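You operate a simulated robot arm through the tools that you are given. There is no shell and no other tool. Be economical: measure what you need, move in short steps, check, and stop when the job is done.

The job below is to be done with a simulated robot arm. You get a single attempt, and the scene is never put back.

JOB
The oven has tripped: switch it off, turn it down to 60, reset it and switch it on again.

Only the result counts: the job must be done as asked and must still hold three seconds after the hand-in. Knocking over, shifting, dropping, spilling or breaking anything else fails it.

ROBOT AND FRAMES
A 5-joint arm with a two-finger parallel gripper on a trunk, on a base that drives. Base frame: it is fixed to the floor where the robot stands at the start and does not move with it; the origin is under the middle of the robot, x ahead of it, y to its left, z up. Lengths are in mm, angles in degrees, forces in N, time in s.
It reaches about 1134 mm from its shoulder. Its first joint turns from -149.0 to 149.0 degrees. Places, roughly: oven [1200, 200, 1000]; oven dial [1000, 100, 1200]; oven switch [1000, 100, 1200]. Payload 1.57 kg.
Tool frame: the origin (TCP) lies between the finger pads and is the grasp point; the fingertips stand 30 mm ahead of it; z points along the fingers, y is the line along which they close. Largest opening 110 mm; finger width 24, thickness 12; the body of the gripper, 48 by 112 mm, starts 78 mm behind the TCP.
Orientation is told as [roll, pitch, yaw] about the base's x, y, z axes, in that order, counted from this pose: with the fingers straight down and closing along the base's y, the tool's x points along the base's -x, its y along +y and its z along -z.

CONTROLS
- The arm moves only by the tool drive_tool. Its argument "steps" is a list of rows, each an object of numbers (a shift or turn left out is 0, a gripper value left out holds the last): "wx", "wy", "wz": the turn, a rotation vector about the tool's x, y, z in degrees; "x", "y", "z": the shift along the tool's x, y, z in mm; "fingers": the opening in per cent of the stroke, from 0 (shut) to 100 (fully open). In form: [{"wx": .., "wy": .., "wz": .., "x": .., "y": .., "z": .., "fingers": ..}, ...]. A call has 1 to 12 rows; each row is the pose to reach, as a shift and turn from the pose commanded when the call began, along the tool's axes at that moment. Rows are played at 5 a second. More than 50 mm and 8.6 degrees between two rows, or a gripper value outside its range, and nothing of the call is played. A pose out of reach is approached as far as the arm can. The call stops where the force on the tool passes 40 N (or 10 N more than at its start, if that is more) or the arm is blocked; 0.2 s more then pass. The fingers move at their own pace (about 72 mm/s each) and stop on an object; they squeeze with about 35 N. The grip force told is the motor's: it shows also when the fingers shut on nothing. Time passes only in rows, and 0.2 s behind the last, so rows that repeat a pose let the fingers close. The reply holds the time, the measured pose of the TCP, the force on the tool along the base axes, the opening and the grip force, in the units named above and with some noise, with the torque about the TCP (base axes, N m) and any sound that the robot's microphone picked up, and new pictures: "pictures" is both (left out), scene, wrist or none.
- Cameras (640 x 400 px; columns grow to the right, rows downward): "scene" is now at [36.9, 192.2, 1733]; the picture's right is [-0.13, -0.99, 0.00], its down [-0.55, 0.07, -0.83] and it looks along [0.82, -0.10, -0.56] (base axes); focal length 285 px, centre (320, 200). "wrist" rides on the gripper at [70, 16, -141] in the tool frame; the picture's right is [-0.23, 0.97, 0.00], its down [-0.86, -0.20, -0.48] and it looks along [-0.47, -0.11, 0.88] (tool axes); focal length 222 px, centre (320, 200). There is no depth. A picture from a camera that has moved, and an enlarged one, comes with that camera's place and axes in the base frame and with its lens.
- slide_trunk(by): slides the trunk up (or, below 0, down) by that many mm; the arm and the scene camera ride with it, the base frame stays. It gives what a move gives, with no picture.
- base_move(legs): drives the robot by 1 to 6 legs, each [ahead, turn to the left] in mm and degrees, along the robot's own axes; the way and the turn of a leg run together, so that a leg with both is an arc; at most 1500 mm and 180 degrees a leg. The arm and the cameras ride along, it lands a little off, and it stops where it bumps. It gives what a move gives, and a new picture of the scene camera.
- aim_head(pan, tilt): turns the head with the scene camera to pan (to the left, within 155 degrees either way) and tilt (down, from -29 to 69), counted from straight ahead of the robot. It gives what a move gives, and a new picture of the scene camera.
- enlarge(camera, box): a new picture of the part [left, top, right, bottom] of that camera's present view, enlarged. No time passes.
- sign_off(): hands the job in; it is judged then, once.

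Work in short steps. Places have to be worked out from the pictures, the camera data and where the tool is seen: move nearer, look again, correct. Check each grasp and each placing, and mend what went wrong. You have 120 turns and 260 pictures in all, those below and enlarged ones among them. Open the gripper and draw the arm clear of the work before you hand the job in, unless the task says otherwise; then end with one line.

The tools are called after "Request:" by a JSON object that holds its "method" and its "body". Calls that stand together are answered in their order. drive_tool: Moves the arm, as the interface text tells. Its arguments: {"type":"object","properties":{"steps":{"type":"array","items":{"type":"object","properties":{"wx":{"type":"number"},"wy":{"type":"number"},"wz":{"type":"number"},"x":{"type":"number"},"y":{"type":"number"},"z":{"type":"number"},"fingers":{"type":"number"}}}},"pictures":{"type":"string","enum":["both","scene","wrist","none"]}},"required":["steps"]} The other tools are called the same way: slide_trunk (by) slides the trunk up or down; base_move (legs) drives the base; aim_head (pan, tilt) turns the head that bears the scene camera; enlarge (camera, box) takes an enlarged picture of a part of a camera's view; sign_off () hands the job in.

At the start:

```text
t: 0.0
tool_pos: [667.3, -87.2, 1000.1]
ee_rot: [-0.1, 0.0, -0.5]
force: [0.4, 0.0, 0.0]
moment: [-0.01, 0.01, 0.03]
finger_gap: 110.1
gripper_force: 0.0
trunk travel left (down, up): [-733.0, 237.0]
robot x, y, heading: [-1.9, 36.7, -0.2]
head pan, tilt: [-7.2, 33.9]
```

scene: 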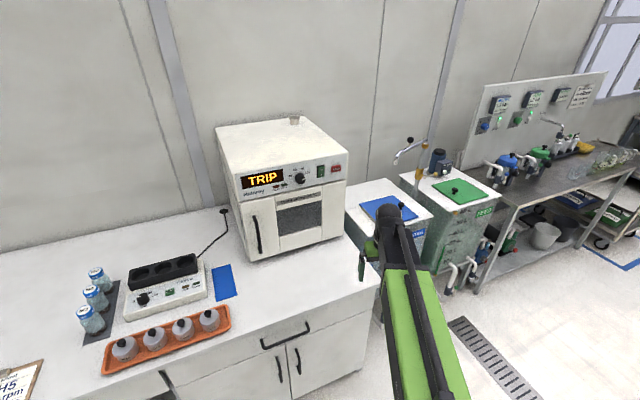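
wrist: 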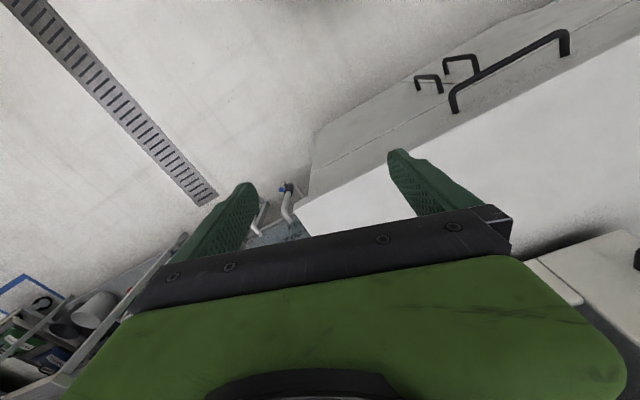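

The oven shows TRIP; its panel is on the front top. I enlarge the panel to read the controls.

Request:
{"method": "enlarge", "body": {"camera": "scene", "box": [225, 145, 355, 226]}}

Request:
{"method": "enlarge", "body": {"camera": "scene", "box": [270, 152, 350, 202]}}

```text
4.92 times, centred on (290, 186) of scene
camera zoom: at [36.9, 192.2, 1733.0], right [-0.13, -0.99, 0.0], down [-0.55, 0.07, -0.83], along [0.82, -0.1, -0.56], focal length 1405 px, centre (468, 271)
```

zoom: 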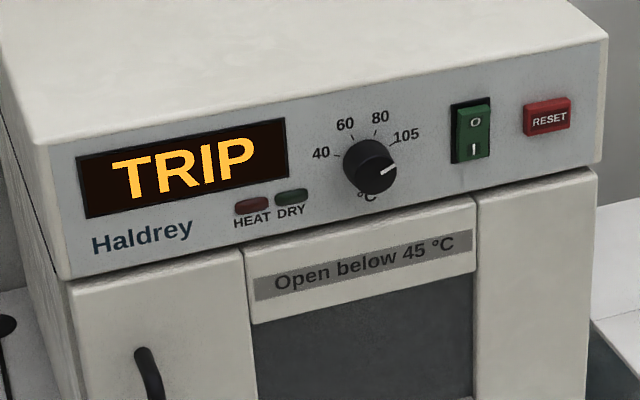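

```text
8.00 times, centred on (310, 177) of scene
camera zoom: at [36.9, 192.2, 1733.0], right [-0.13, -0.99, 0.0], down [-0.55, 0.07, -0.83], along [0.82, -0.1, -0.56], focal length 2283 px, centre (400, 384)
```

zoom: 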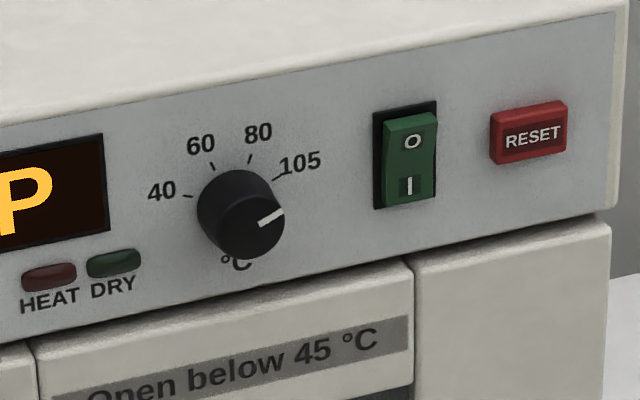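

The dial is at pixel about (300,179), with O at the rocker's top and I at its bottom. I raise the trunk for parallax so I can find the panel's depth.

Request:
{"method": "slide_trunk", "body": {"by": 230}}

Request:
{"method": "aim_head", "body": {"pan": -4, "tilt": 38}}

Request:
{"method": "enlarge", "body": {"camera": "scene", "box": [230, 160, 358, 240]}}

```text
t: 2.4
tool_pos: [665.9, -87.2, 1230.3]
ee_rot: [0.0, 0.0, -0.5]
force: [-0.1, -0.7, 0.4]
moment: [-0.01, 0.02, 0.02]
finger_gap: 110.1
gripper_force: 0.0
trunk travel left (down, up): [-963.0, 7.0]
robot x, y, heading: [-4.8, 32.0, -0.0]
head pan, tilt: [-7.2, 33.9]
```

```text
t: 3.1
tool_pos: [665.7, -87.2, 1229.5]
ee_rot: [0.0, 0.0, -0.4]
force: [0.2, 0.6, 0.1]
moment: [0.02, 0.01, -0.01]
finger_gap: 110.1
gripper_force: 0.0
trunk travel left (down, up): [-963.0, 7.0]
robot x, y, heading: [-2.4, 33.9, -0.2]
head pan, tilt: [-4.0, 38.0]
camera scene: at [35.0, 197.3, 1956.7], right [-0.07, -1.0, 0.0], down [-0.61, 0.04, -0.79], along [0.79, -0.06, -0.62], focal length 285 px, centre (320, 200)
```

scene: 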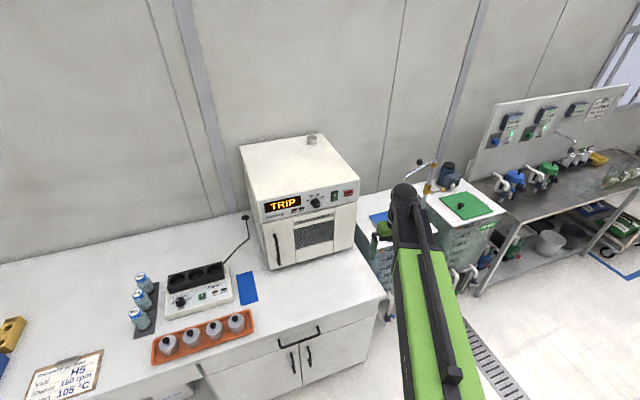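

```text
5.00 times, centred on (294, 200) of scene
camera zoom: at [35.0, 197.3, 1956.7], right [-0.07, -1.0, 0.0], down [-0.61, 0.04, -0.79], along [0.79, -0.06, -0.62], focal length 1427 px, centre (450, 200)
```

zoom: 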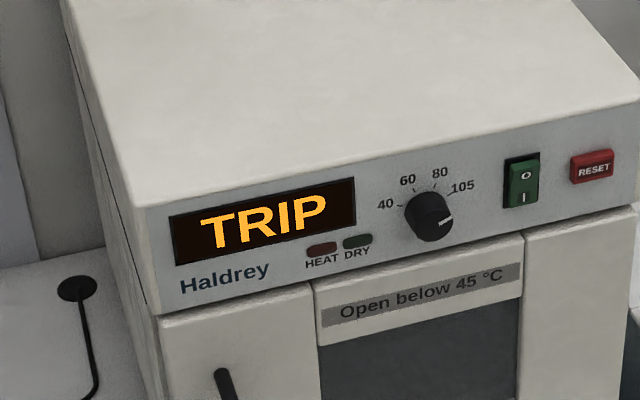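

From the two views, RESET ≈ (1037,-2,1200), rocker ≈ (1020,62,1203) and dial base ≈ (998,150,1195). The panel normal is about 14° off the x axis. Next I pitch the tool up to horizontal and shut the fingers.

Request:
{"method": "drive_tool", "body": {"steps": [{"wy": -8.2, "fingers": 0}, {"wy": -16.4}, {"wy": -24.6}, {"wy": -32.8}, {"wy": -41}, {"wy": -49.2}, {"wy": -57.4}, {"wy": -65.6}, {"wy": -73.8}, {"wy": -82}, {"wy": -90}, {"wy": -90}]}}

```text
t: 5.7
tool_pos: [782.2, -133.7, 1467.7]
ee_rot: [-1.5, -89.8, 1.0]
force: [-0.7, 0.5, -0.4]
moment: [-0.02, -0.01, 0.0]
finger_gap: 0.0
gripper_force: 21.2
out of reach, approached as far as the arm can: row 2, 3, 4, 5, 6, 7, 8, 9, 10, 11, 12
trunk travel left (down, up): [-963.0, 7.0]
robot x, y, heading: [-3.2, 34.3, -0.2]
head pan, tilt: [-4.0, 38.0]
camera scene: at [35.0, 197.1, 1956.7], right [-0.07, -1.0, 0.0], down [-0.61, 0.04, -0.79], along [0.79, -0.06, -0.62], focal length 285 px, centre (320, 200)
camera wrist: at [639.0, -118.1, 1398.3], right [0.01, 0.97, 0.23], down [-0.48, -0.2, 0.86], along [0.88, -0.12, 0.46], focal length 222 px, centre (320, 200)
```

scene: 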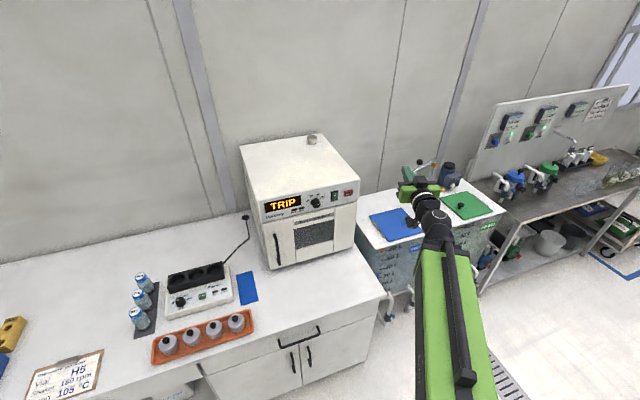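
wrist: 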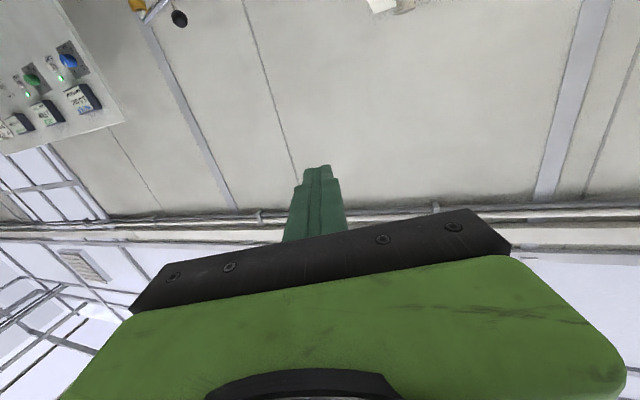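

The tool is now horizontal along +x, which puts the shoulder axis at about y=-134, so the panel normal is nearly radial at the dial. I move to a standoff before the dial, yawing left 16°.

Request:
{"method": "drive_tool", "body": {"steps": [{"wx": -1.6, "z": 7, "y": 25, "x": 27}, {"wx": -3.2, "z": 14, "y": 49, "x": 55}, {"wx": -4.8, "z": 21, "y": 74, "x": 82}, {"wx": -6.4, "z": 28, "y": 99, "x": 109}, {"wx": -8, "z": 35, "y": 123, "x": 136}, {"wx": -9.6, "z": 43, "y": 148, "x": 164}, {"wx": -11.2, "z": 50, "y": 173, "x": 191}, {"wx": -12.8, "z": 57, "y": 198, "x": 218}, {"wx": -14.4, "z": 64, "y": 222, "x": 246}, {"wx": -16, "z": 71, "y": 247, "x": 273}, {"wx": -16, "z": 71, "y": 247, "x": 273}]}}

```text
t: 8.1
tool_pos: [859.9, 109.0, 1467.9]
ee_rot: [5.0, -89.8, 10.4]
force: [0.6, 0.8, 0.9]
moment: [-0.05, -0.04, 0.0]
finger_gap: 0.0
gripper_force: 21.0
out of reach, approached as far as the arm can: row 1, 2, 3, 4, 5, 6, 7, 8, 9, 10, 11
trunk travel left (down, up): [-963.0, 7.0]
robot x, y, heading: [-1.5, 34.5, -0.2]
head pan, tilt: [-4.0, 38.0]
camera scene: at [34.6, 197.2, 1956.7], right [-0.07, -1.0, 0.0], down [-0.61, 0.04, -0.79], along [0.79, -0.06, -0.62], focal length 285 px, centre (320, 200)
camera wrist: at [718.2, 85.4, 1398.3], right [-0.26, 0.94, 0.23], down [-0.41, -0.32, 0.86], along [0.88, 0.13, 0.46], focal length 222 px, centre (320, 200)
```

scene: 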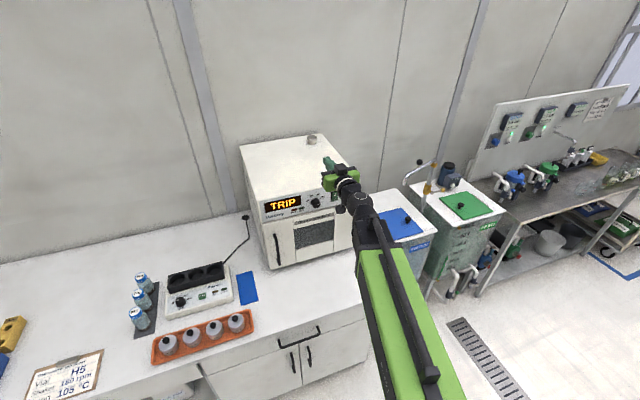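
wrist: 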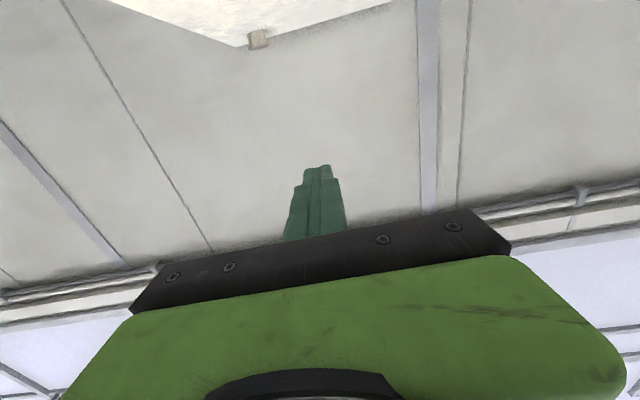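

The height is stuck at 1468 by an arm limit, while x and y are right. I lower the trunk by 270 so the tool comes to panel height.

Request:
{"method": "slide_trunk", "body": {"by": -270}}

Request:
{"method": "drive_tool", "body": {"steps": [{"z": 0}]}}

```text
t: 10.8
tool_pos: [859.9, 110.0, 1197.9]
ee_rot: [0.0, -90.0, 15.6]
force: [-0.5, -0.1, 0.3]
moment: [-0.04, 0.03, -0.02]
finger_gap: 0.0
gripper_force: 21.1
trunk travel left (down, up): [-693.0, 277.0]
robot x, y, heading: [-4.2, 31.4, 0.0]
head pan, tilt: [-4.0, 38.0]
```

```text
t: 11.2
tool_pos: [860.1, 110.4, 1197.7]
ee_rot: [-0.5, -89.9, 16.0]
force: [-0.3, 0.5, -0.6]
moment: [-0.01, 0.01, -0.01]
finger_gap: 0.0
gripper_force: 21.6
trunk travel left (down, up): [-693.0, 277.0]
robot x, y, heading: [-5.4, 32.8, -0.2]
head pan, tilt: [-4.0, 38.0]
camera scene: at [35.1, 197.3, 1686.7], right [-0.07, -1.0, 0.0], down [-0.61, 0.04, -0.79], along [0.79, -0.06, -0.62], focal length 285 px, centre (320, 200)
camera wrist: at [718.4, 85.4, 1128.2], right [-0.26, 0.94, 0.23], down [-0.41, -0.32, 0.86], along [0.88, 0.13, 0.46], focal length 222 px, centre (320, 200)
```

scene: 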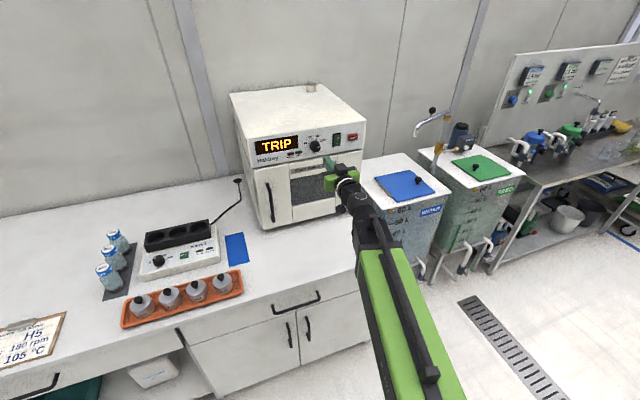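
wrist: 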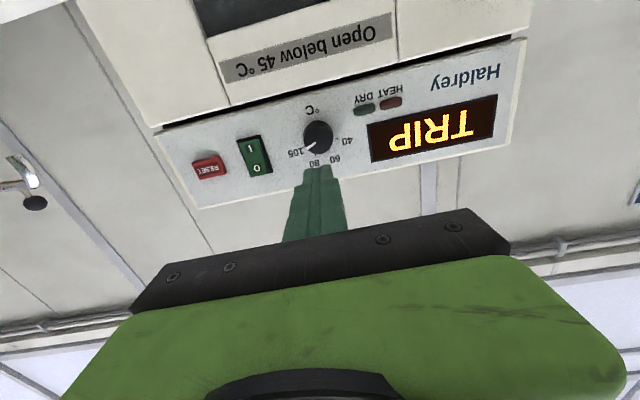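

The panel is now in the wrist view (upside down). I enlarge it to see the dial, the pointer and the rocker.

Request:
{"method": "enlarge", "body": {"camera": "wrist", "box": [180, 90, 380, 215]}}

Request:
{"method": "enlarge", "body": {"camera": "scene", "box": [280, 115, 376, 175]}}

```text
3.20 times, centred on (280, 152) of wrist
camera zoom: at [718.4, 85.4, 1128.2], right [-0.26, 0.94, 0.23], down [-0.41, -0.32, 0.86], along [0.88, 0.13, 0.46], focal length 711 px, centre (448, 352)
```

zoom: 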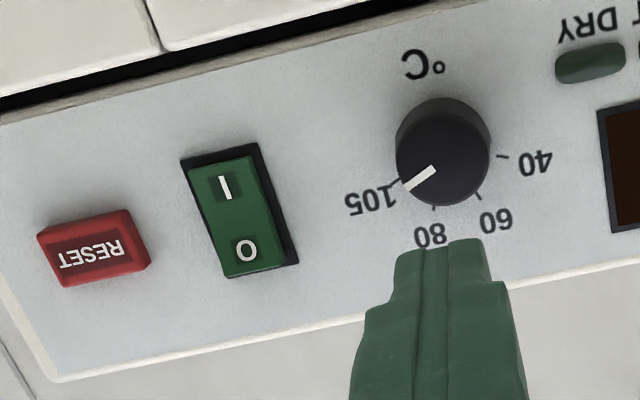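

```text
6.67 times, centred on (328, 145) of scene
camera zoom: at [35.1, 197.3, 1686.7], right [-0.07, -1.0, 0.0], down [-0.61, 0.04, -0.79], along [0.79, -0.06, -0.62], focal length 1902 px, centre (267, 567)
```

zoom: 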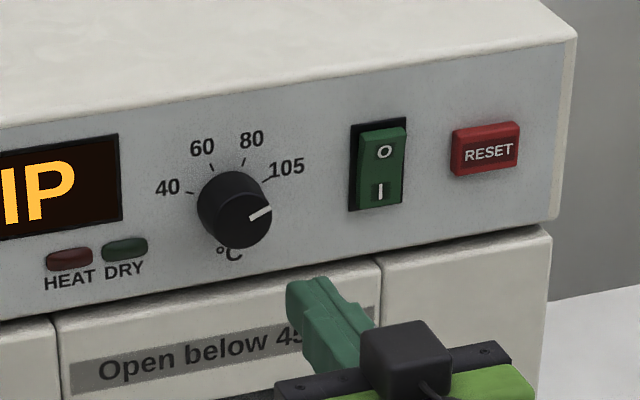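

Pointer is at 105 and the rocker is on (I pressed in). The ticks come out at about ±22.5° and ±67.5°, so 60 is 90° counter-clockwise from here. I go before the upper half of the rocker (O), tip about 40 mm off the panel.

Request:
{"method": "drive_tool", "body": {"steps": [{"wx": 1.2, "x": -5, "y": -21, "z": 18}, {"wx": 2.5, "x": -9, "y": -42, "z": 36}, {"wx": 3.7, "x": -14, "y": -63, "z": 54}, {"wx": 4.9, "x": -18, "y": -84, "z": 72}, {"wx": 4.9, "x": -18, "y": -84, "z": 72}]}}

Request:
{"method": "enlarge", "body": {"camera": "scene", "box": [280, 115, 376, 175]}}

Request:
{"method": "enlarge", "body": {"camera": "wrist", "box": [240, 90, 400, 190]}}

```text
t: 12.4
tool_pos: [951.8, 50.3, 1197.9]
ee_rot: [-14.1, -90.1, 24.8]
force: [0.3, 0.5, -0.2]
moment: [-0.01, -0.02, 0.0]
finger_gap: 0.2
gripper_force: 21.4
out of reach, approached as far as the arm can: row 1, 2, 3, 4, 5
trunk travel left (down, up): [-693.0, 277.0]
robot x, y, heading: [-3.5, 32.2, 0.1]
head pan, tilt: [-4.0, 38.0]
camera scene: at [35.0, 197.3, 1686.7], right [-0.07, -1.0, 0.0], down [-0.61, 0.04, -0.79], along [0.79, -0.06, -0.62], focal length 285 px, centre (320, 200)
camera wrist: at [808.8, 37.5, 1128.4], right [-0.18, 0.96, 0.23], down [-0.43, -0.28, 0.86], along [0.88, 0.06, 0.47], focal length 222 px, centre (320, 200)
```

scene: 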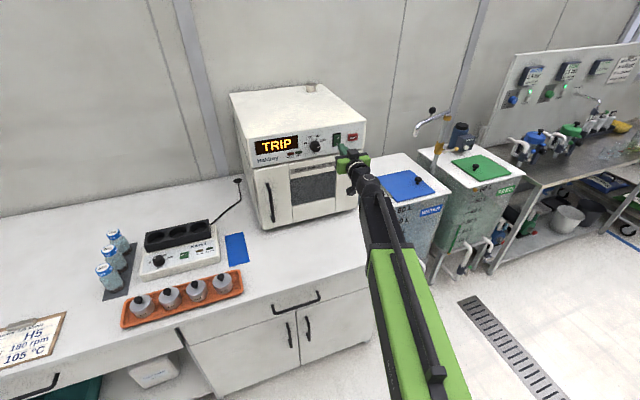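
wrist: 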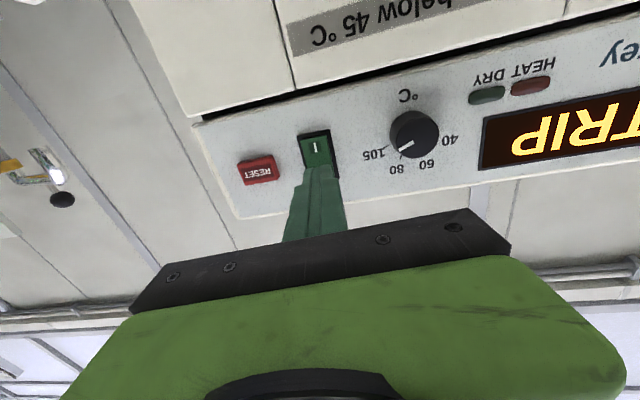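

```text
6.67 times, centred on (328, 145) of scene
camera zoom: at [35.0, 197.3, 1686.7], right [-0.07, -1.0, 0.0], down [-0.61, 0.04, -0.79], along [0.79, -0.06, -0.62], focal length 1902 px, centre (267, 567)
```

zoom: 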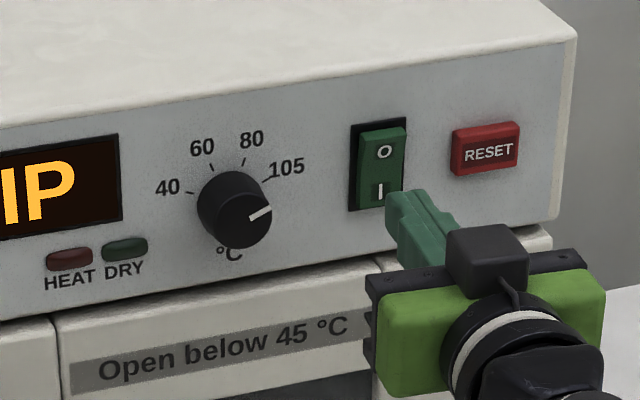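

```text
4.00 times, centred on (320, 140) of wrist
camera zoom: at [808.8, 37.5, 1128.4], right [-0.18, 0.96, 0.23], down [-0.43, -0.28, 0.86], along [0.88, 0.06, 0.47], focal length 888 px, centre (320, 440)
```

zoom: 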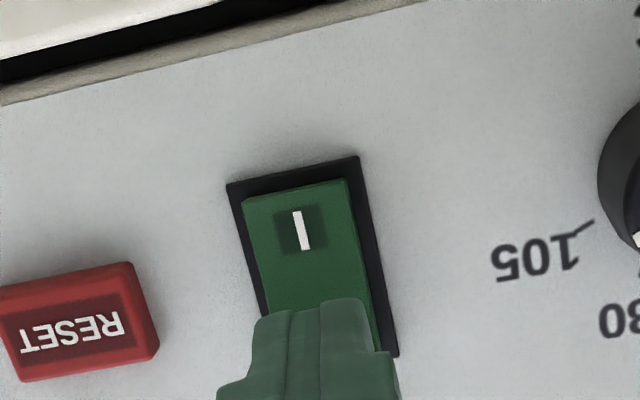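

x, y and yaw are reached, but height only follows the trunk, so I use the trunk for z. I raise it 17 to put the tip at the O half, then look.

Request:
{"method": "slide_trunk", "body": {"by": 18}}

Request:
{"method": "enlarge", "body": {"camera": "wrist", "box": [240, 90, 400, 190]}}

Request:
{"method": "enlarge", "body": {"camera": "scene", "box": [280, 115, 376, 175]}}

```text
t: 13.1
tool_pos: [951.2, 48.9, 1216.8]
ee_rot: [-26.8, -90.0, 37.4]
force: [-0.1, -0.2, 0.4]
moment: [0.01, -0.01, 0.0]
finger_gap: 0.0
gripper_force: 21.1
trunk travel left (down, up): [-711.0, 259.0]
robot x, y, heading: [-5.3, 31.2, -0.2]
head pan, tilt: [-4.0, 38.0]
```

```text
4.00 times, centred on (320, 140) of wrist
camera zoom: at [808.8, 37.7, 1146.4], right [-0.18, 0.96, 0.23], down [-0.43, -0.28, 0.86], along [0.88, 0.06, 0.47], focal length 888 px, centre (320, 440)
```

zoom: 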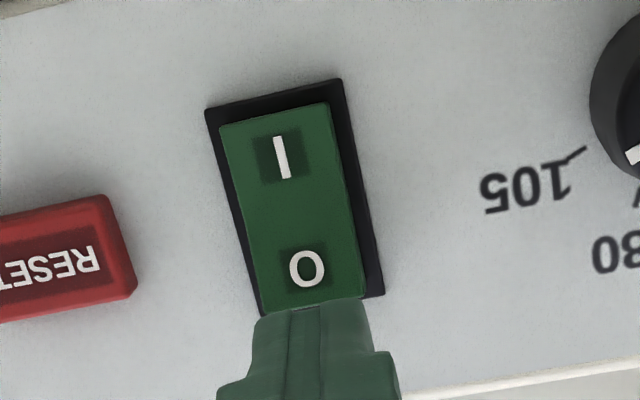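

```text
6.67 times, centred on (328, 145) of scene
camera zoom: at [35.2, 197.4, 1704.7], right [-0.07, -1.0, 0.0], down [-0.61, 0.04, -0.79], along [0.79, -0.06, -0.62], focal length 1902 px, centre (267, 567)
```

zoom: 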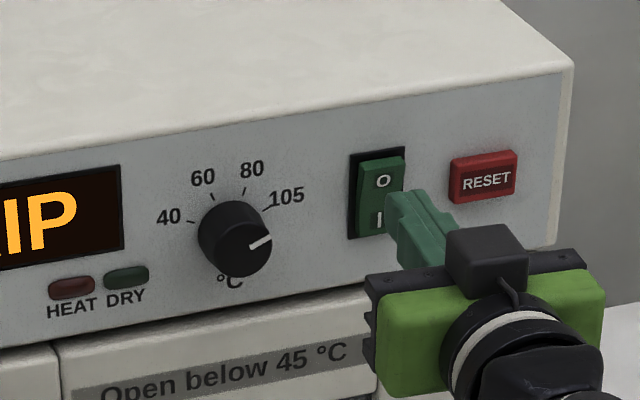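

The tool axis would meet the panel about 5 mm above O's centre and 3 mm left of it. I lower 4, shift right 3 and push in slowly.

Request:
{"method": "slide_trunk", "body": {"by": -4}}

Request:
{"method": "drive_tool", "body": {"steps": [{"y": -3}, {"y": -3, "z": 10}, {"y": -3, "z": 18}, {"y": -3, "z": 22}, {"y": -3, "z": 25}, {"y": -3, "z": 28}, {"y": -3, "z": 31}, {"y": -3, "z": 33}, {"y": -3, "z": 35}]}}

Request:
{"method": "enlarge", "body": {"camera": "scene", "box": [280, 115, 376, 175]}}

```text
t: 13.6
tool_pos: [951.4, 50.1, 1210.9]
ee_rot: [-23.9, -90.0, 34.5]
force: [-0.3, -1.1, -0.7]
moment: [0.03, 0.01, 0.01]
finger_gap: 0.1
gripper_force: 21.5
trunk travel left (down, up): [-707.0, 263.0]
robot x, y, heading: [-6.5, 33.5, -0.0]
head pan, tilt: [-4.0, 38.0]
```

```text
t: 15.6
tool_pos: [987.4, 53.5, 1211.7]
ee_rot: [-38.7, -90.1, 49.2]
force: [0.2, 0.8, 0.6]
moment: [-0.01, 0.04, 0.01]
finger_gap: 0.0
gripper_force: 21.3
trunk travel left (down, up): [-707.0, 263.0]
robot x, y, heading: [-1.1, 36.6, -0.1]
head pan, tilt: [-4.0, 38.0]
camera scene: at [35.1, 197.3, 1700.7], right [-0.07, -1.0, 0.0], down [-0.61, 0.04, -0.79], along [0.79, -0.06, -0.62], focal length 285 px, centre (320, 200)
camera wrist: at [844.6, 41.1, 1142.3], right [-0.18, 0.96, 0.23], down [-0.43, -0.28, 0.86], along [0.88, 0.06, 0.47], focal length 222 px, centre (320, 200)
```

scene: 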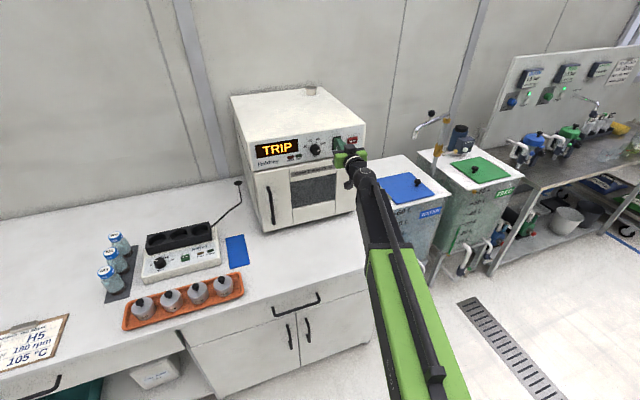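
wrist: 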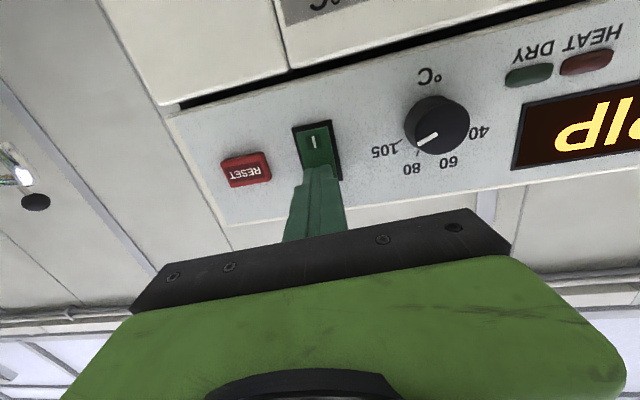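

```text
6.67 times, centred on (328, 145) of scene
camera zoom: at [35.1, 197.3, 1700.7], right [-0.07, -1.0, 0.0], down [-0.61, 0.04, -0.79], along [0.79, -0.06, -0.62], focal length 1902 px, centre (267, 567)
```

zoom: 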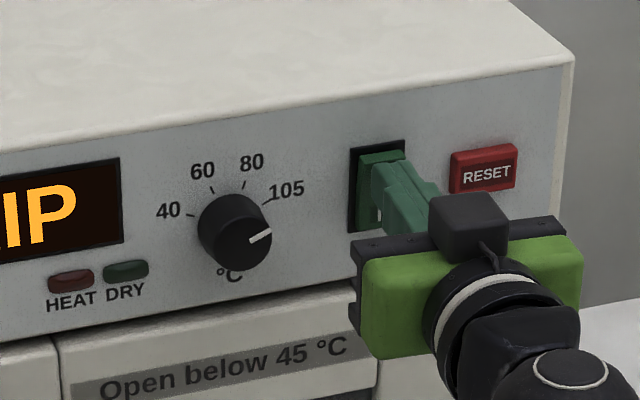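

There is no contact force yet, so I push on in 2 mm steps.

Request:
{"method": "drive_tool", "body": {"steps": [{"z": 2}, {"z": 4}, {"z": 6}, {"z": 8}], "pictures": "none"}}

Request:
{"method": "enlarge", "body": {"camera": "scene", "box": [240, 115, 376, 200]}}

```text
t: 16.7
tool_pos: [991.8, 53.9, 1213.0]
ee_rot: [-89.4, -89.8, 100.1]
force: [-16.3, -1.5, -7.8]
moment: [-0.13, 0.34, 0.18]
finger_gap: 0.1
gripper_force: 20.9
trunk travel left (down, up): [-707.0, 263.0]
robot x, y, heading: [0.8, 34.0, 0.2]
head pan, tilt: [-4.0, 38.0]
stopped in row 4: the force on the tool passed its limit at 41 N (the readings are from after the stop); the commanded pose is now the measured one
```

```text
4.71 times, centred on (308, 158) of scene
camera zoom: at [33.3, 197.1, 1700.9], right [-0.07, -1.0, 0.0], down [-0.61, 0.04, -0.79], along [0.79, -0.06, -0.61], focal length 1343 px, centre (376, 400)
```

zoom: 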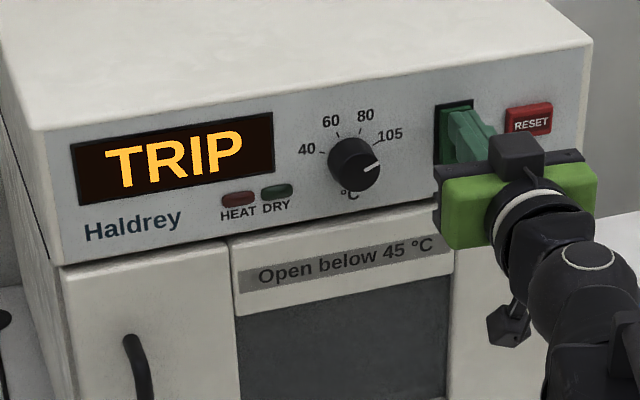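

A force of 41 N was reached. I back off to see whether the rocker flipped.

Request:
{"method": "drive_tool", "body": {"steps": [{"z": -20}, {"z": -45}], "pictures": "none"}}

Request:
{"method": "enlarge", "body": {"camera": "wrist", "box": [240, 90, 400, 190]}}

Request:
{"method": "enlarge", "body": {"camera": "scene", "box": [280, 115, 376, 175]}}

```text
t: 17.3
tool_pos: [947.3, 45.3, 1212.4]
ee_rot: [-66.7, -89.9, 77.4]
force: [-0.3, -0.9, 0.6]
moment: [0.01, 0.01, 0.02]
finger_gap: 0.1
gripper_force: 21.4
trunk travel left (down, up): [-707.0, 263.0]
robot x, y, heading: [-2.7, 31.2, 0.1]
head pan, tilt: [-4.0, 38.0]
```

```text
4.00 times, centred on (320, 140) of wrist
camera zoom: at [806.0, 33.4, 1142.3], right [-0.18, 0.96, 0.23], down [-0.43, -0.28, 0.86], along [0.88, 0.06, 0.47], focal length 888 px, centre (320, 440)
```

zoom: 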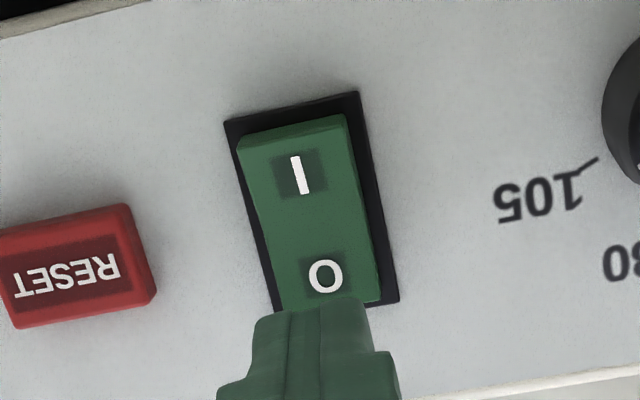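

```text
6.67 times, centred on (328, 145) of scene
camera zoom: at [35.0, 197.3, 1700.7], right [-0.07, -1.0, 0.0], down [-0.61, 0.04, -0.79], along [0.79, -0.06, -0.62], focal length 1902 px, centre (267, 567)
```

zoom: 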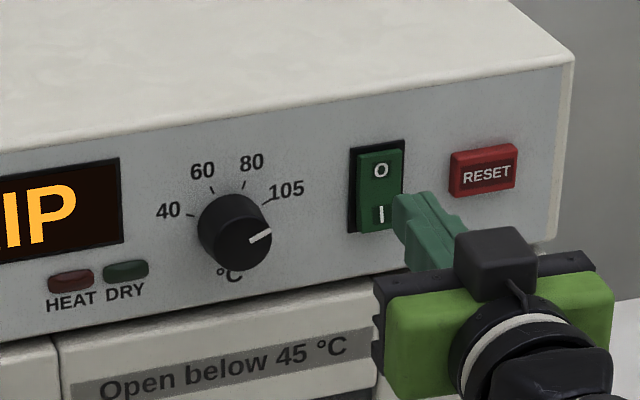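

The rocker flipped and the I end now stands proud, so the oven is off. Next I retreat in front of the dial, opening the fingers to about 60 mm, and drop the trunk to the dial's height.

Request:
{"method": "drive_tool", "body": {"steps": [{"z": -31}, {"wx": -1.7, "z": -31, "y": 28}, {"wx": -3.4, "z": -31, "y": 56, "fingers": 58}, {"wx": -4.9, "z": -31, "y": 84}, {"wx": -4.9, "z": -31, "y": 84}], "pictures": "none"}}

Request:
{"method": "slide_trunk", "body": {"by": -18}}

Request:
{"method": "enlarge", "body": {"camera": "wrist", "box": [220, 80, 412, 200]}}

Request:
{"method": "enlarge", "body": {"camera": "scene", "box": [270, 115, 366, 175]}}

```text
t: 18.5
tool_pos: [902.4, 125.3, 1211.4]
ee_rot: [-81.9, -89.8, 97.5]
force: [0.0, 0.7, 0.8]
moment: [0.01, -0.01, 0.01]
finger_gap: 64.3
gripper_force: 0.0
trunk travel left (down, up): [-707.0, 263.0]
robot x, y, heading: [-6.1, 31.2, 0.0]
head pan, tilt: [-4.0, 38.0]
```

```text
t: 19.2
tool_pos: [902.8, 124.9, 1192.7]
ee_rot: [-85.0, -89.9, 100.7]
force: [0.0, -0.2, 0.3]
moment: [-0.01, 0.0, 0.0]
finger_gap: 63.8
gripper_force: 0.0
trunk travel left (down, up): [-689.0, 281.0]
robot x, y, heading: [-4.9, 33.8, -0.2]
head pan, tilt: [-4.0, 38.0]
```

```text
3.33 times, centred on (316, 140) of wrist
camera zoom: at [761.6, 99.9, 1124.3], right [-0.26, 0.94, 0.23], down [-0.41, -0.32, 0.86], along [0.87, 0.13, 0.47], focal length 740 px, centre (333, 400)
```

zoom: 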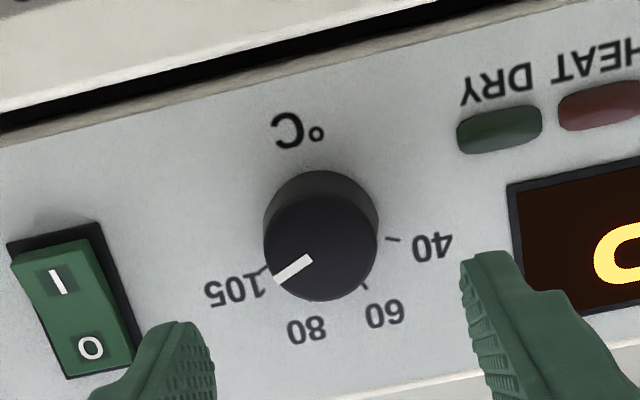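

```text
6.67 times, centred on (318, 145) of scene
camera zoom: at [34.8, 197.3, 1682.7], right [-0.07, -1.0, 0.0], down [-0.61, 0.04, -0.79], along [0.79, -0.06, -0.62], focal length 1902 px, centre (333, 567)
```

zoom: 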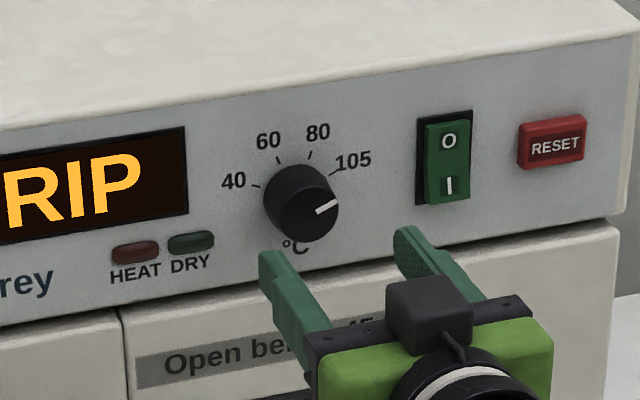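

The wrist view puts the dial a few mm low and to the right of the tool axis, while the scene view puts it level. I split the difference, go to just before the knob and compare directly.

Request:
{"method": "slide_trunk", "body": {"by": -3}}

Request:
{"method": "drive_tool", "body": {"steps": [{"y": -2, "z": 20}, {"y": -2, "z": 40}, {"y": -2, "z": 40}], "pictures": "none"}}

Request:
{"method": "enlarge", "body": {"camera": "wrist", "box": [220, 80, 412, 200]}}

Request:
{"method": "enlarge", "body": {"camera": "scene", "box": [286, 125, 350, 165]}}

```text
t: 19.7
tool_pos: [903.0, 123.5, 1190.6]
ee_rot: [-83.7, -89.9, 99.4]
force: [0.9, 0.6, -0.5]
moment: [0.02, 0.03, -0.02]
finger_gap: 64.1
gripper_force: 0.1
trunk travel left (down, up): [-686.0, 284.0]
robot x, y, heading: [-5.2, 33.9, 0.1]
head pan, tilt: [-4.0, 38.0]
```

```text
t: 20.5
tool_pos: [941.6, 133.6, 1190.0]
ee_rot: [-86.2, -89.9, 101.9]
force: [-0.4, 0.8, 1.2]
moment: [0.0, 0.0, 0.01]
finger_gap: 63.5
gripper_force: 0.1
trunk travel left (down, up): [-686.0, 284.0]
robot x, y, heading: [-3.2, 33.0, 0.1]
head pan, tilt: [-4.0, 38.0]
```

```text
3.33 times, centred on (316, 140) of wrist
camera zoom: at [800.3, 109.3, 1121.4], right [-0.26, 0.94, 0.23], down [-0.41, -0.32, 0.86], along [0.87, 0.13, 0.47], focal length 740 px, centre (333, 400)
```

zoom: 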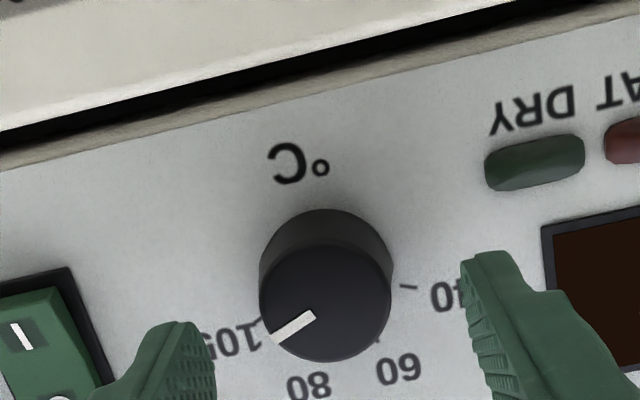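

```text
10.00 times, centred on (318, 145) of scene
camera zoom: at [34.8, 197.3, 1679.7], right [-0.07, -1.0, 0.0], down [-0.61, 0.04, -0.79], along [0.79, -0.06, -0.62], focal length 2854 px, centre (340, 750)
```

zoom: 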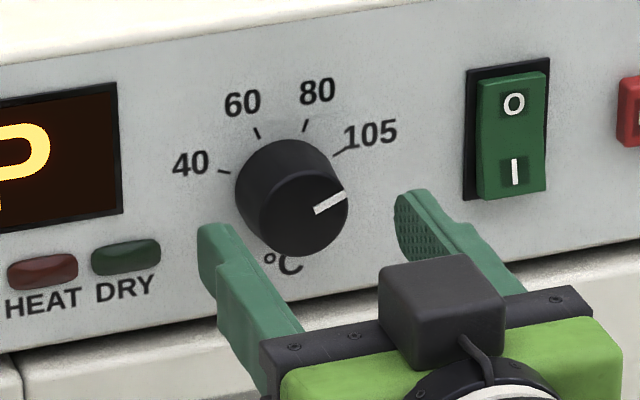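

The remaining offset is within about 2 mm. I advance 21 mm around the knob and close on it.

Request:
{"method": "drive_tool", "body": {"steps": [{"y": -1.3, "z": 10}, {"y": -1.3, "z": 21}, {"y": -1.3, "z": 21, "fingers": 0}, {"y": -1.3, "z": 21}, {"y": -1.3, "z": 21}], "pictures": "none"}}

Request:
{"method": "enlarge", "body": {"camera": "wrist", "box": [220, 80, 412, 200]}}

Request:
{"method": "enlarge", "body": {"camera": "scene", "box": [286, 125, 350, 165]}}

```text
t: 21.7
tool_pos: [962.8, 136.9, 1190.5]
ee_rot: [-117.3, -89.9, 132.8]
force: [4.9, -0.3, 4.4]
moment: [0.06, -0.12, -0.17]
finger_gap: 35.9
gripper_force: 42.7
trunk travel left (down, up): [-686.0, 284.0]
robot x, y, heading: [-2.1, 35.8, -0.3]
head pan, tilt: [-4.0, 38.0]
```

```text
3.33 times, centred on (316, 140) of wrist
camera zoom: at [822.0, 113.4, 1121.4], right [-0.26, 0.94, 0.23], down [-0.41, -0.32, 0.85], along [0.87, 0.13, 0.47], focal length 740 px, centre (333, 400)
```

zoom: 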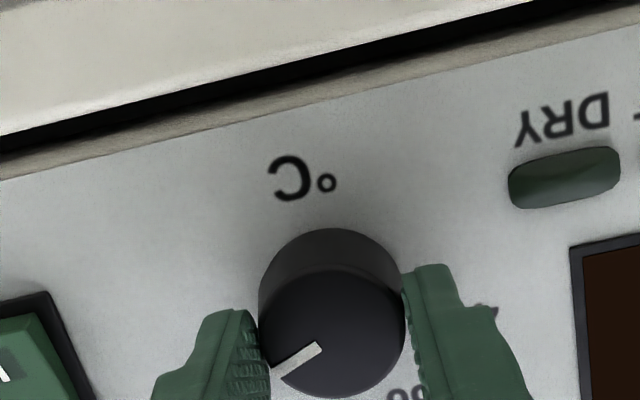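

```text
10.00 times, centred on (318, 145) of scene
camera zoom: at [35.2, 197.2, 1679.8], right [-0.07, -1.0, 0.0], down [-0.61, 0.04, -0.79], along [0.79, -0.06, -0.62], focal length 2854 px, centre (340, 750)
```

zoom: 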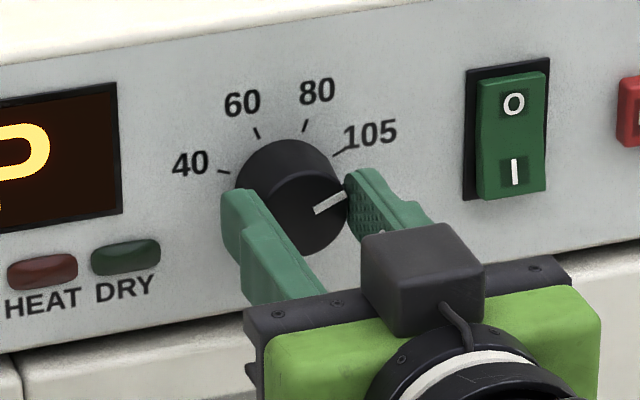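

It grips squarely at 36 mm, the knob's diameter. I turn counter-clockwise by 33° first and check.

Request:
{"method": "drive_tool", "body": {"steps": [{"wz": -5}, {"wz": -12}, {"wz": -19}, {"wz": -26}, {"wz": -33}, {"wz": -33}], "pictures": "none"}}

Request:
{"method": "enlarge", "body": {"camera": "scene", "box": [286, 125, 350, 165]}}

```text
t: 23.1
tool_pos: [962.6, 138.0, 1190.6]
ee_rot: [-90.0, -56.9, 105.6]
force: [17.2, 5.8, 17.0]
moment: [0.13, -0.59, 0.25]
finger_gap: 35.7
gripper_force: 42.3
trunk travel left (down, up): [-686.0, 284.0]
robot x, y, heading: [2.3, 32.3, -0.3]
head pan, tilt: [-4.0, 38.0]
```

```text
10.00 times, centred on (318, 145) of scene
camera zoom: at [35.2, 198.0, 1679.7], right [-0.07, -1.0, 0.0], down [-0.61, 0.04, -0.79], along [0.79, -0.06, -0.62], focal length 2854 px, centre (340, 750)
```

zoom: 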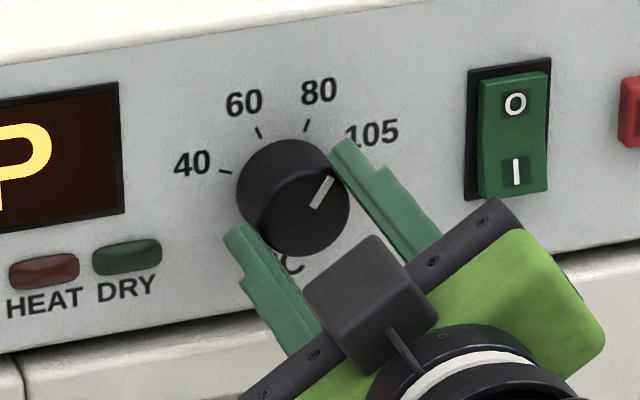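

The knob follows. The tool is being pushed up by 17 N, so I raise the trunk 1.5 mm and turn on by another 57°.

Request:
{"method": "slide_trunk", "body": {"by": 1.5}}

Request:
{"method": "drive_tool", "body": {"steps": [{"wz": -6, "z": 0.5}, {"wz": -12, "z": 1}, {"wz": -19, "z": 1}, {"wz": -26, "z": 1}, {"wz": -33, "z": 1}, {"wz": -40, "z": 1}, {"wz": -47, "z": 1}, {"wz": -53, "z": 1}, {"wz": -57, "z": 1}, {"wz": -57, "z": 1}], "pictures": "none"}}

Request:
{"method": "enlarge", "body": {"camera": "scene", "box": [286, 125, 350, 165]}}

Request:
{"method": "enlarge", "body": {"camera": "wrist", "box": [220, 80, 412, 200]}}

```text
t: 23.6
tool_pos: [962.8, 138.0, 1190.5]
ee_rot: [-89.9, -56.8, 105.6]
force: [-8.7, 2.9, -18.6]
moment: [-0.15, 0.54, 0.2]
finger_gap: 35.8
gripper_force: 42.5
trunk travel left (down, up): [-688.0, 282.0]
robot x, y, heading: [-2.2, 33.8, 0.2]
head pan, tilt: [-4.0, 38.0]
```

```text
t: 24.1
tool_pos: [962.6, 138.7, 1189.7]
ee_rot: [-89.8, -49.8, 105.6]
force: [-9.9, 0.4, -22.8]
moment: [-0.26, 0.88, -0.02]
finger_gap: 35.5
gripper_force: 42.7
trunk travel left (down, up): [-688.0, 282.0]
robot x, y, heading: [-6.0, 31.3, -0.1]
head pan, tilt: [-4.0, 38.0]
stopped in row 2: the force on the tool passed its limit at 44 N (the readings are from after the stop); the commanded pose is now the measured one
```

```text
10.00 times, centred on (318, 145) of scene
camera zoom: at [36.7, 197.8, 1681.0], right [-0.07, -1.0, 0.0], down [-0.61, 0.04, -0.79], along [0.79, -0.06, -0.62], focal length 2854 px, centre (340, 750)
```

zoom: 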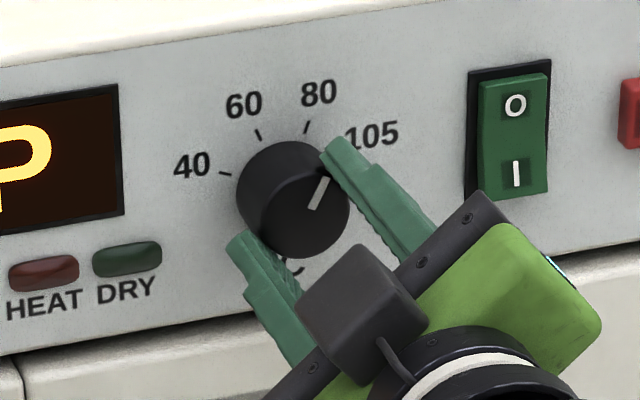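

```text
3.33 times, centred on (316, 140) of wrist
camera zoom: at [834.8, 66.6, 1127.6], right [-0.24, 0.86, -0.45], down [-0.57, 0.26, 0.78], along [0.79, 0.45, 0.42], focal length 740 px, centre (333, 400)
```

zoom: 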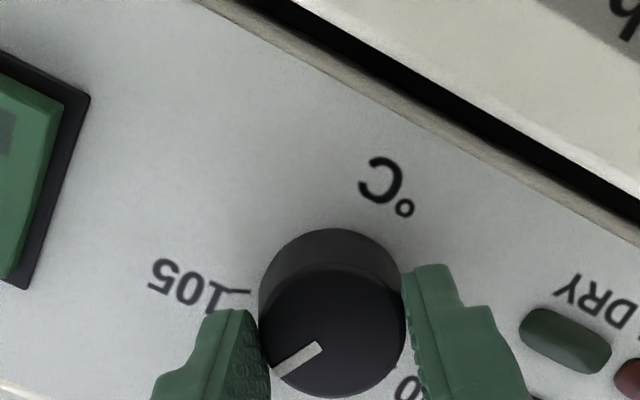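

The trunk shift overshot, with 18 N downward now. I lower it by 1 mm and continue turning.

Request:
{"method": "slide_trunk", "body": {"by": -1}}

Request:
{"method": "drive_tool", "body": {"steps": [{"wz": -6}, {"wz": -12}, {"wz": -18}, {"wz": -24}, {"wz": -24}], "pictures": "none"}}

Request:
{"method": "enlarge", "body": {"camera": "scene", "box": [286, 125, 350, 165]}}

```text
t: 24.6
tool_pos: [963.7, 137.8, 1190.7]
ee_rot: [-89.9, -49.9, 105.5]
force: [0.1, 1.8, -6.5]
moment: [-0.11, 0.22, 0.2]
finger_gap: 35.8
gripper_force: 42.3
trunk travel left (down, up): [-687.0, 283.0]
robot x, y, heading: [-8.0, 31.7, 0.0]
head pan, tilt: [-4.0, 38.0]
```

```text
t: 25.8
tool_pos: [962.7, 137.7, 1191.4]
ee_rot: [-89.9, -25.7, 105.7]
force: [-1.5, 5.1, -7.4]
moment: [-0.06, 0.18, 0.48]
finger_gap: 35.8
gripper_force: 42.3
trunk travel left (down, up): [-687.0, 283.0]
robot x, y, heading: [-2.7, 40.2, -0.2]
head pan, tilt: [-4.0, 38.0]
```

```text
10.00 times, centred on (318, 145) of scene
camera zoom: at [35.9, 198.4, 1680.1], right [-0.07, -1.0, 0.0], down [-0.61, 0.04, -0.79], along [0.79, -0.06, -0.62], focal length 2854 px, centre (340, 750)
```

zoom: 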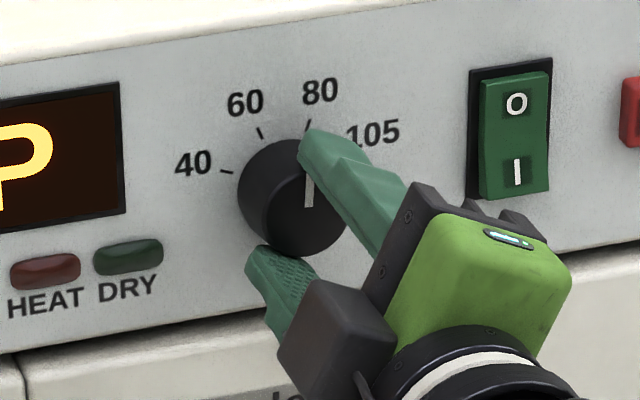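

64° is done with low forces. I turn the last 26°.

Request:
{"method": "drive_tool", "body": {"steps": [{"wz": -6}, {"wz": -12}, {"wz": -18}, {"wz": -23}, {"wz": -26}, {"wz": -26}], "pictures": "none"}}

Request:
{"method": "enlarge", "body": {"camera": "scene", "box": [286, 125, 350, 165]}}

Request:
{"method": "enlarge", "body": {"camera": "wrist", "box": [220, 80, 412, 200]}}

```text
t: 26.8
tool_pos: [962.9, 138.6, 1189.8]
ee_rot: [-89.4, -3.9, 105.4]
force: [13.1, 5.1, 29.7]
moment: [0.18, -0.76, 0.08]
finger_gap: 35.8
gripper_force: 43.2
out of reach, approached as far as the arm can: row 4, 5
trunk travel left (down, up): [-687.0, 283.0]
robot x, y, heading: [-6.9, 34.8, -0.2]
head pan, tilt: [-4.0, 38.0]
stopped in row 5: the force on the tool passed its limit at 51 N (the readings are from after the stop); the commanded pose is now the measured one
```

```text
10.00 times, centred on (318, 145) of scene
camera zoom: at [32.6, 197.6, 1680.9], right [-0.07, -1.0, 0.0], down [-0.61, 0.04, -0.79], along [0.79, -0.06, -0.61], focal length 2854 px, centre (340, 750)
```

zoom: 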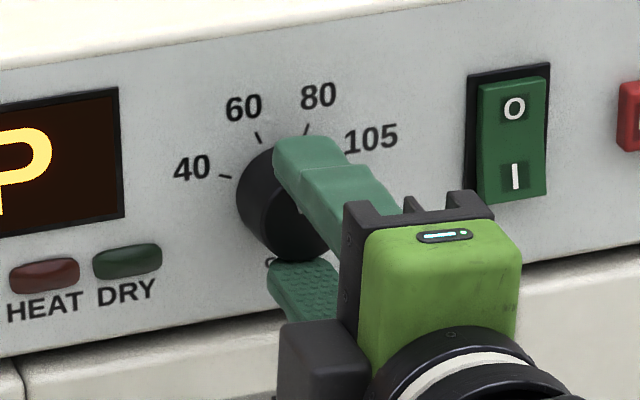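

```text
3.33 times, centred on (316, 140) of wrist
camera zoom: at [843.4, 32.8, 1171.3], right [-0.09, 0.28, -0.96], down [-0.68, 0.68, 0.26], along [0.73, 0.68, 0.13], focal length 740 px, centre (333, 400)
```

zoom: 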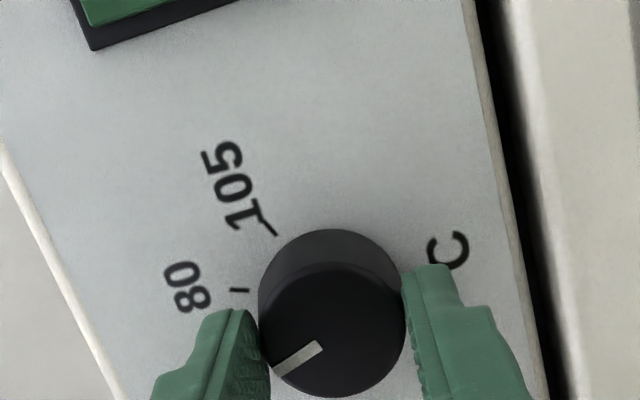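

About 86° is turned. I open slightly, back off and look at the pointer.

Request:
{"method": "drive_tool", "body": {"steps": [{"fingers": 46}, {"fingers": 46}, {"z": -20}, {"z": -50}, {"z": -70}], "pictures": "none"}}

Request:
{"method": "enlarge", "body": {"camera": "scene", "box": [286, 125, 350, 165]}}

Request:
{"method": "enlarge", "body": {"camera": "wrist", "box": [220, 80, 412, 200]}}

```text
t: 28.0
tool_pos: [895.2, 120.0, 1188.2]
ee_rot: [-89.2, -3.8, 105.4]
force: [0.8, -0.1, 0.5]
moment: [0.02, 0.03, 0.01]
finger_gap: 50.8
gripper_force: 0.1
trunk travel left (down, up): [-687.0, 283.0]
robot x, y, heading: [-7.0, 34.4, -0.1]
head pan, tilt: [-4.0, 38.0]
```

```text
10.00 times, centred on (318, 145) of scene
camera zoom: at [34.7, 197.3, 1680.2], right [-0.07, -1.0, 0.0], down [-0.61, 0.04, -0.79], along [0.79, -0.06, -0.62], focal length 2854 px, centre (340, 750)
```

zoom: 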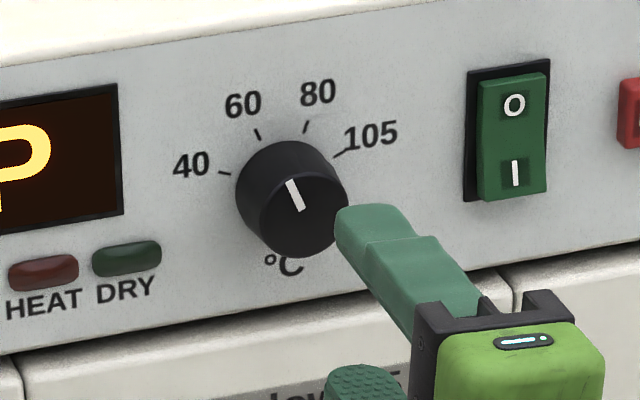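

```text
3.33 times, centred on (316, 140) of wrist
camera zoom: at [776.0, 15.3, 1169.4], right [-0.09, 0.28, -0.96], down [-0.68, 0.68, 0.26], along [0.73, 0.68, 0.13], focal length 740 px, centre (333, 400)
```

zoom: 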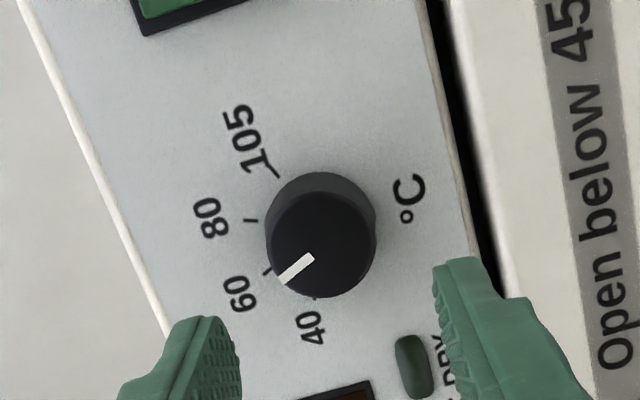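

The pointer is close to 60. I enlarge further to judge the residual.

Request:
{"method": "enlarge", "body": {"camera": "wrist", "box": [276, 120, 340, 160]}}

Request:
{"method": "enlarge", "body": {"camera": "scene", "box": [298, 130, 330, 150]}}

```text
10.00 times, centred on (308, 140) of wrist
camera zoom: at [776.0, 15.3, 1169.4], right [-0.09, 0.28, -0.96], down [-0.68, 0.68, 0.26], along [0.73, 0.68, 0.13], focal length 2221 px, centre (440, 800)
```

zoom: 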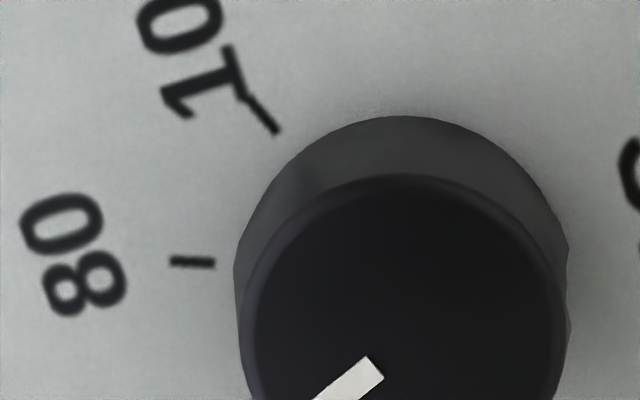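

```text
16.00 times, centred on (314, 140) of scene
camera zoom: at [34.7, 197.3, 1680.2], right [-0.07, -1.0, 0.0], down [-0.61, 0.04, -0.79], along [0.79, -0.06, -0.62], focal length 4566 px, centre (416, 1160)
```

zoom: 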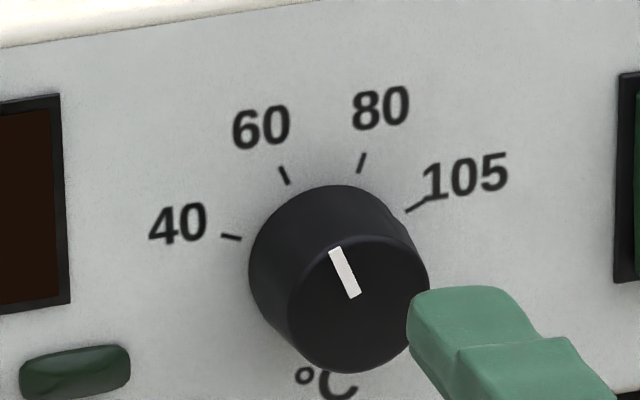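

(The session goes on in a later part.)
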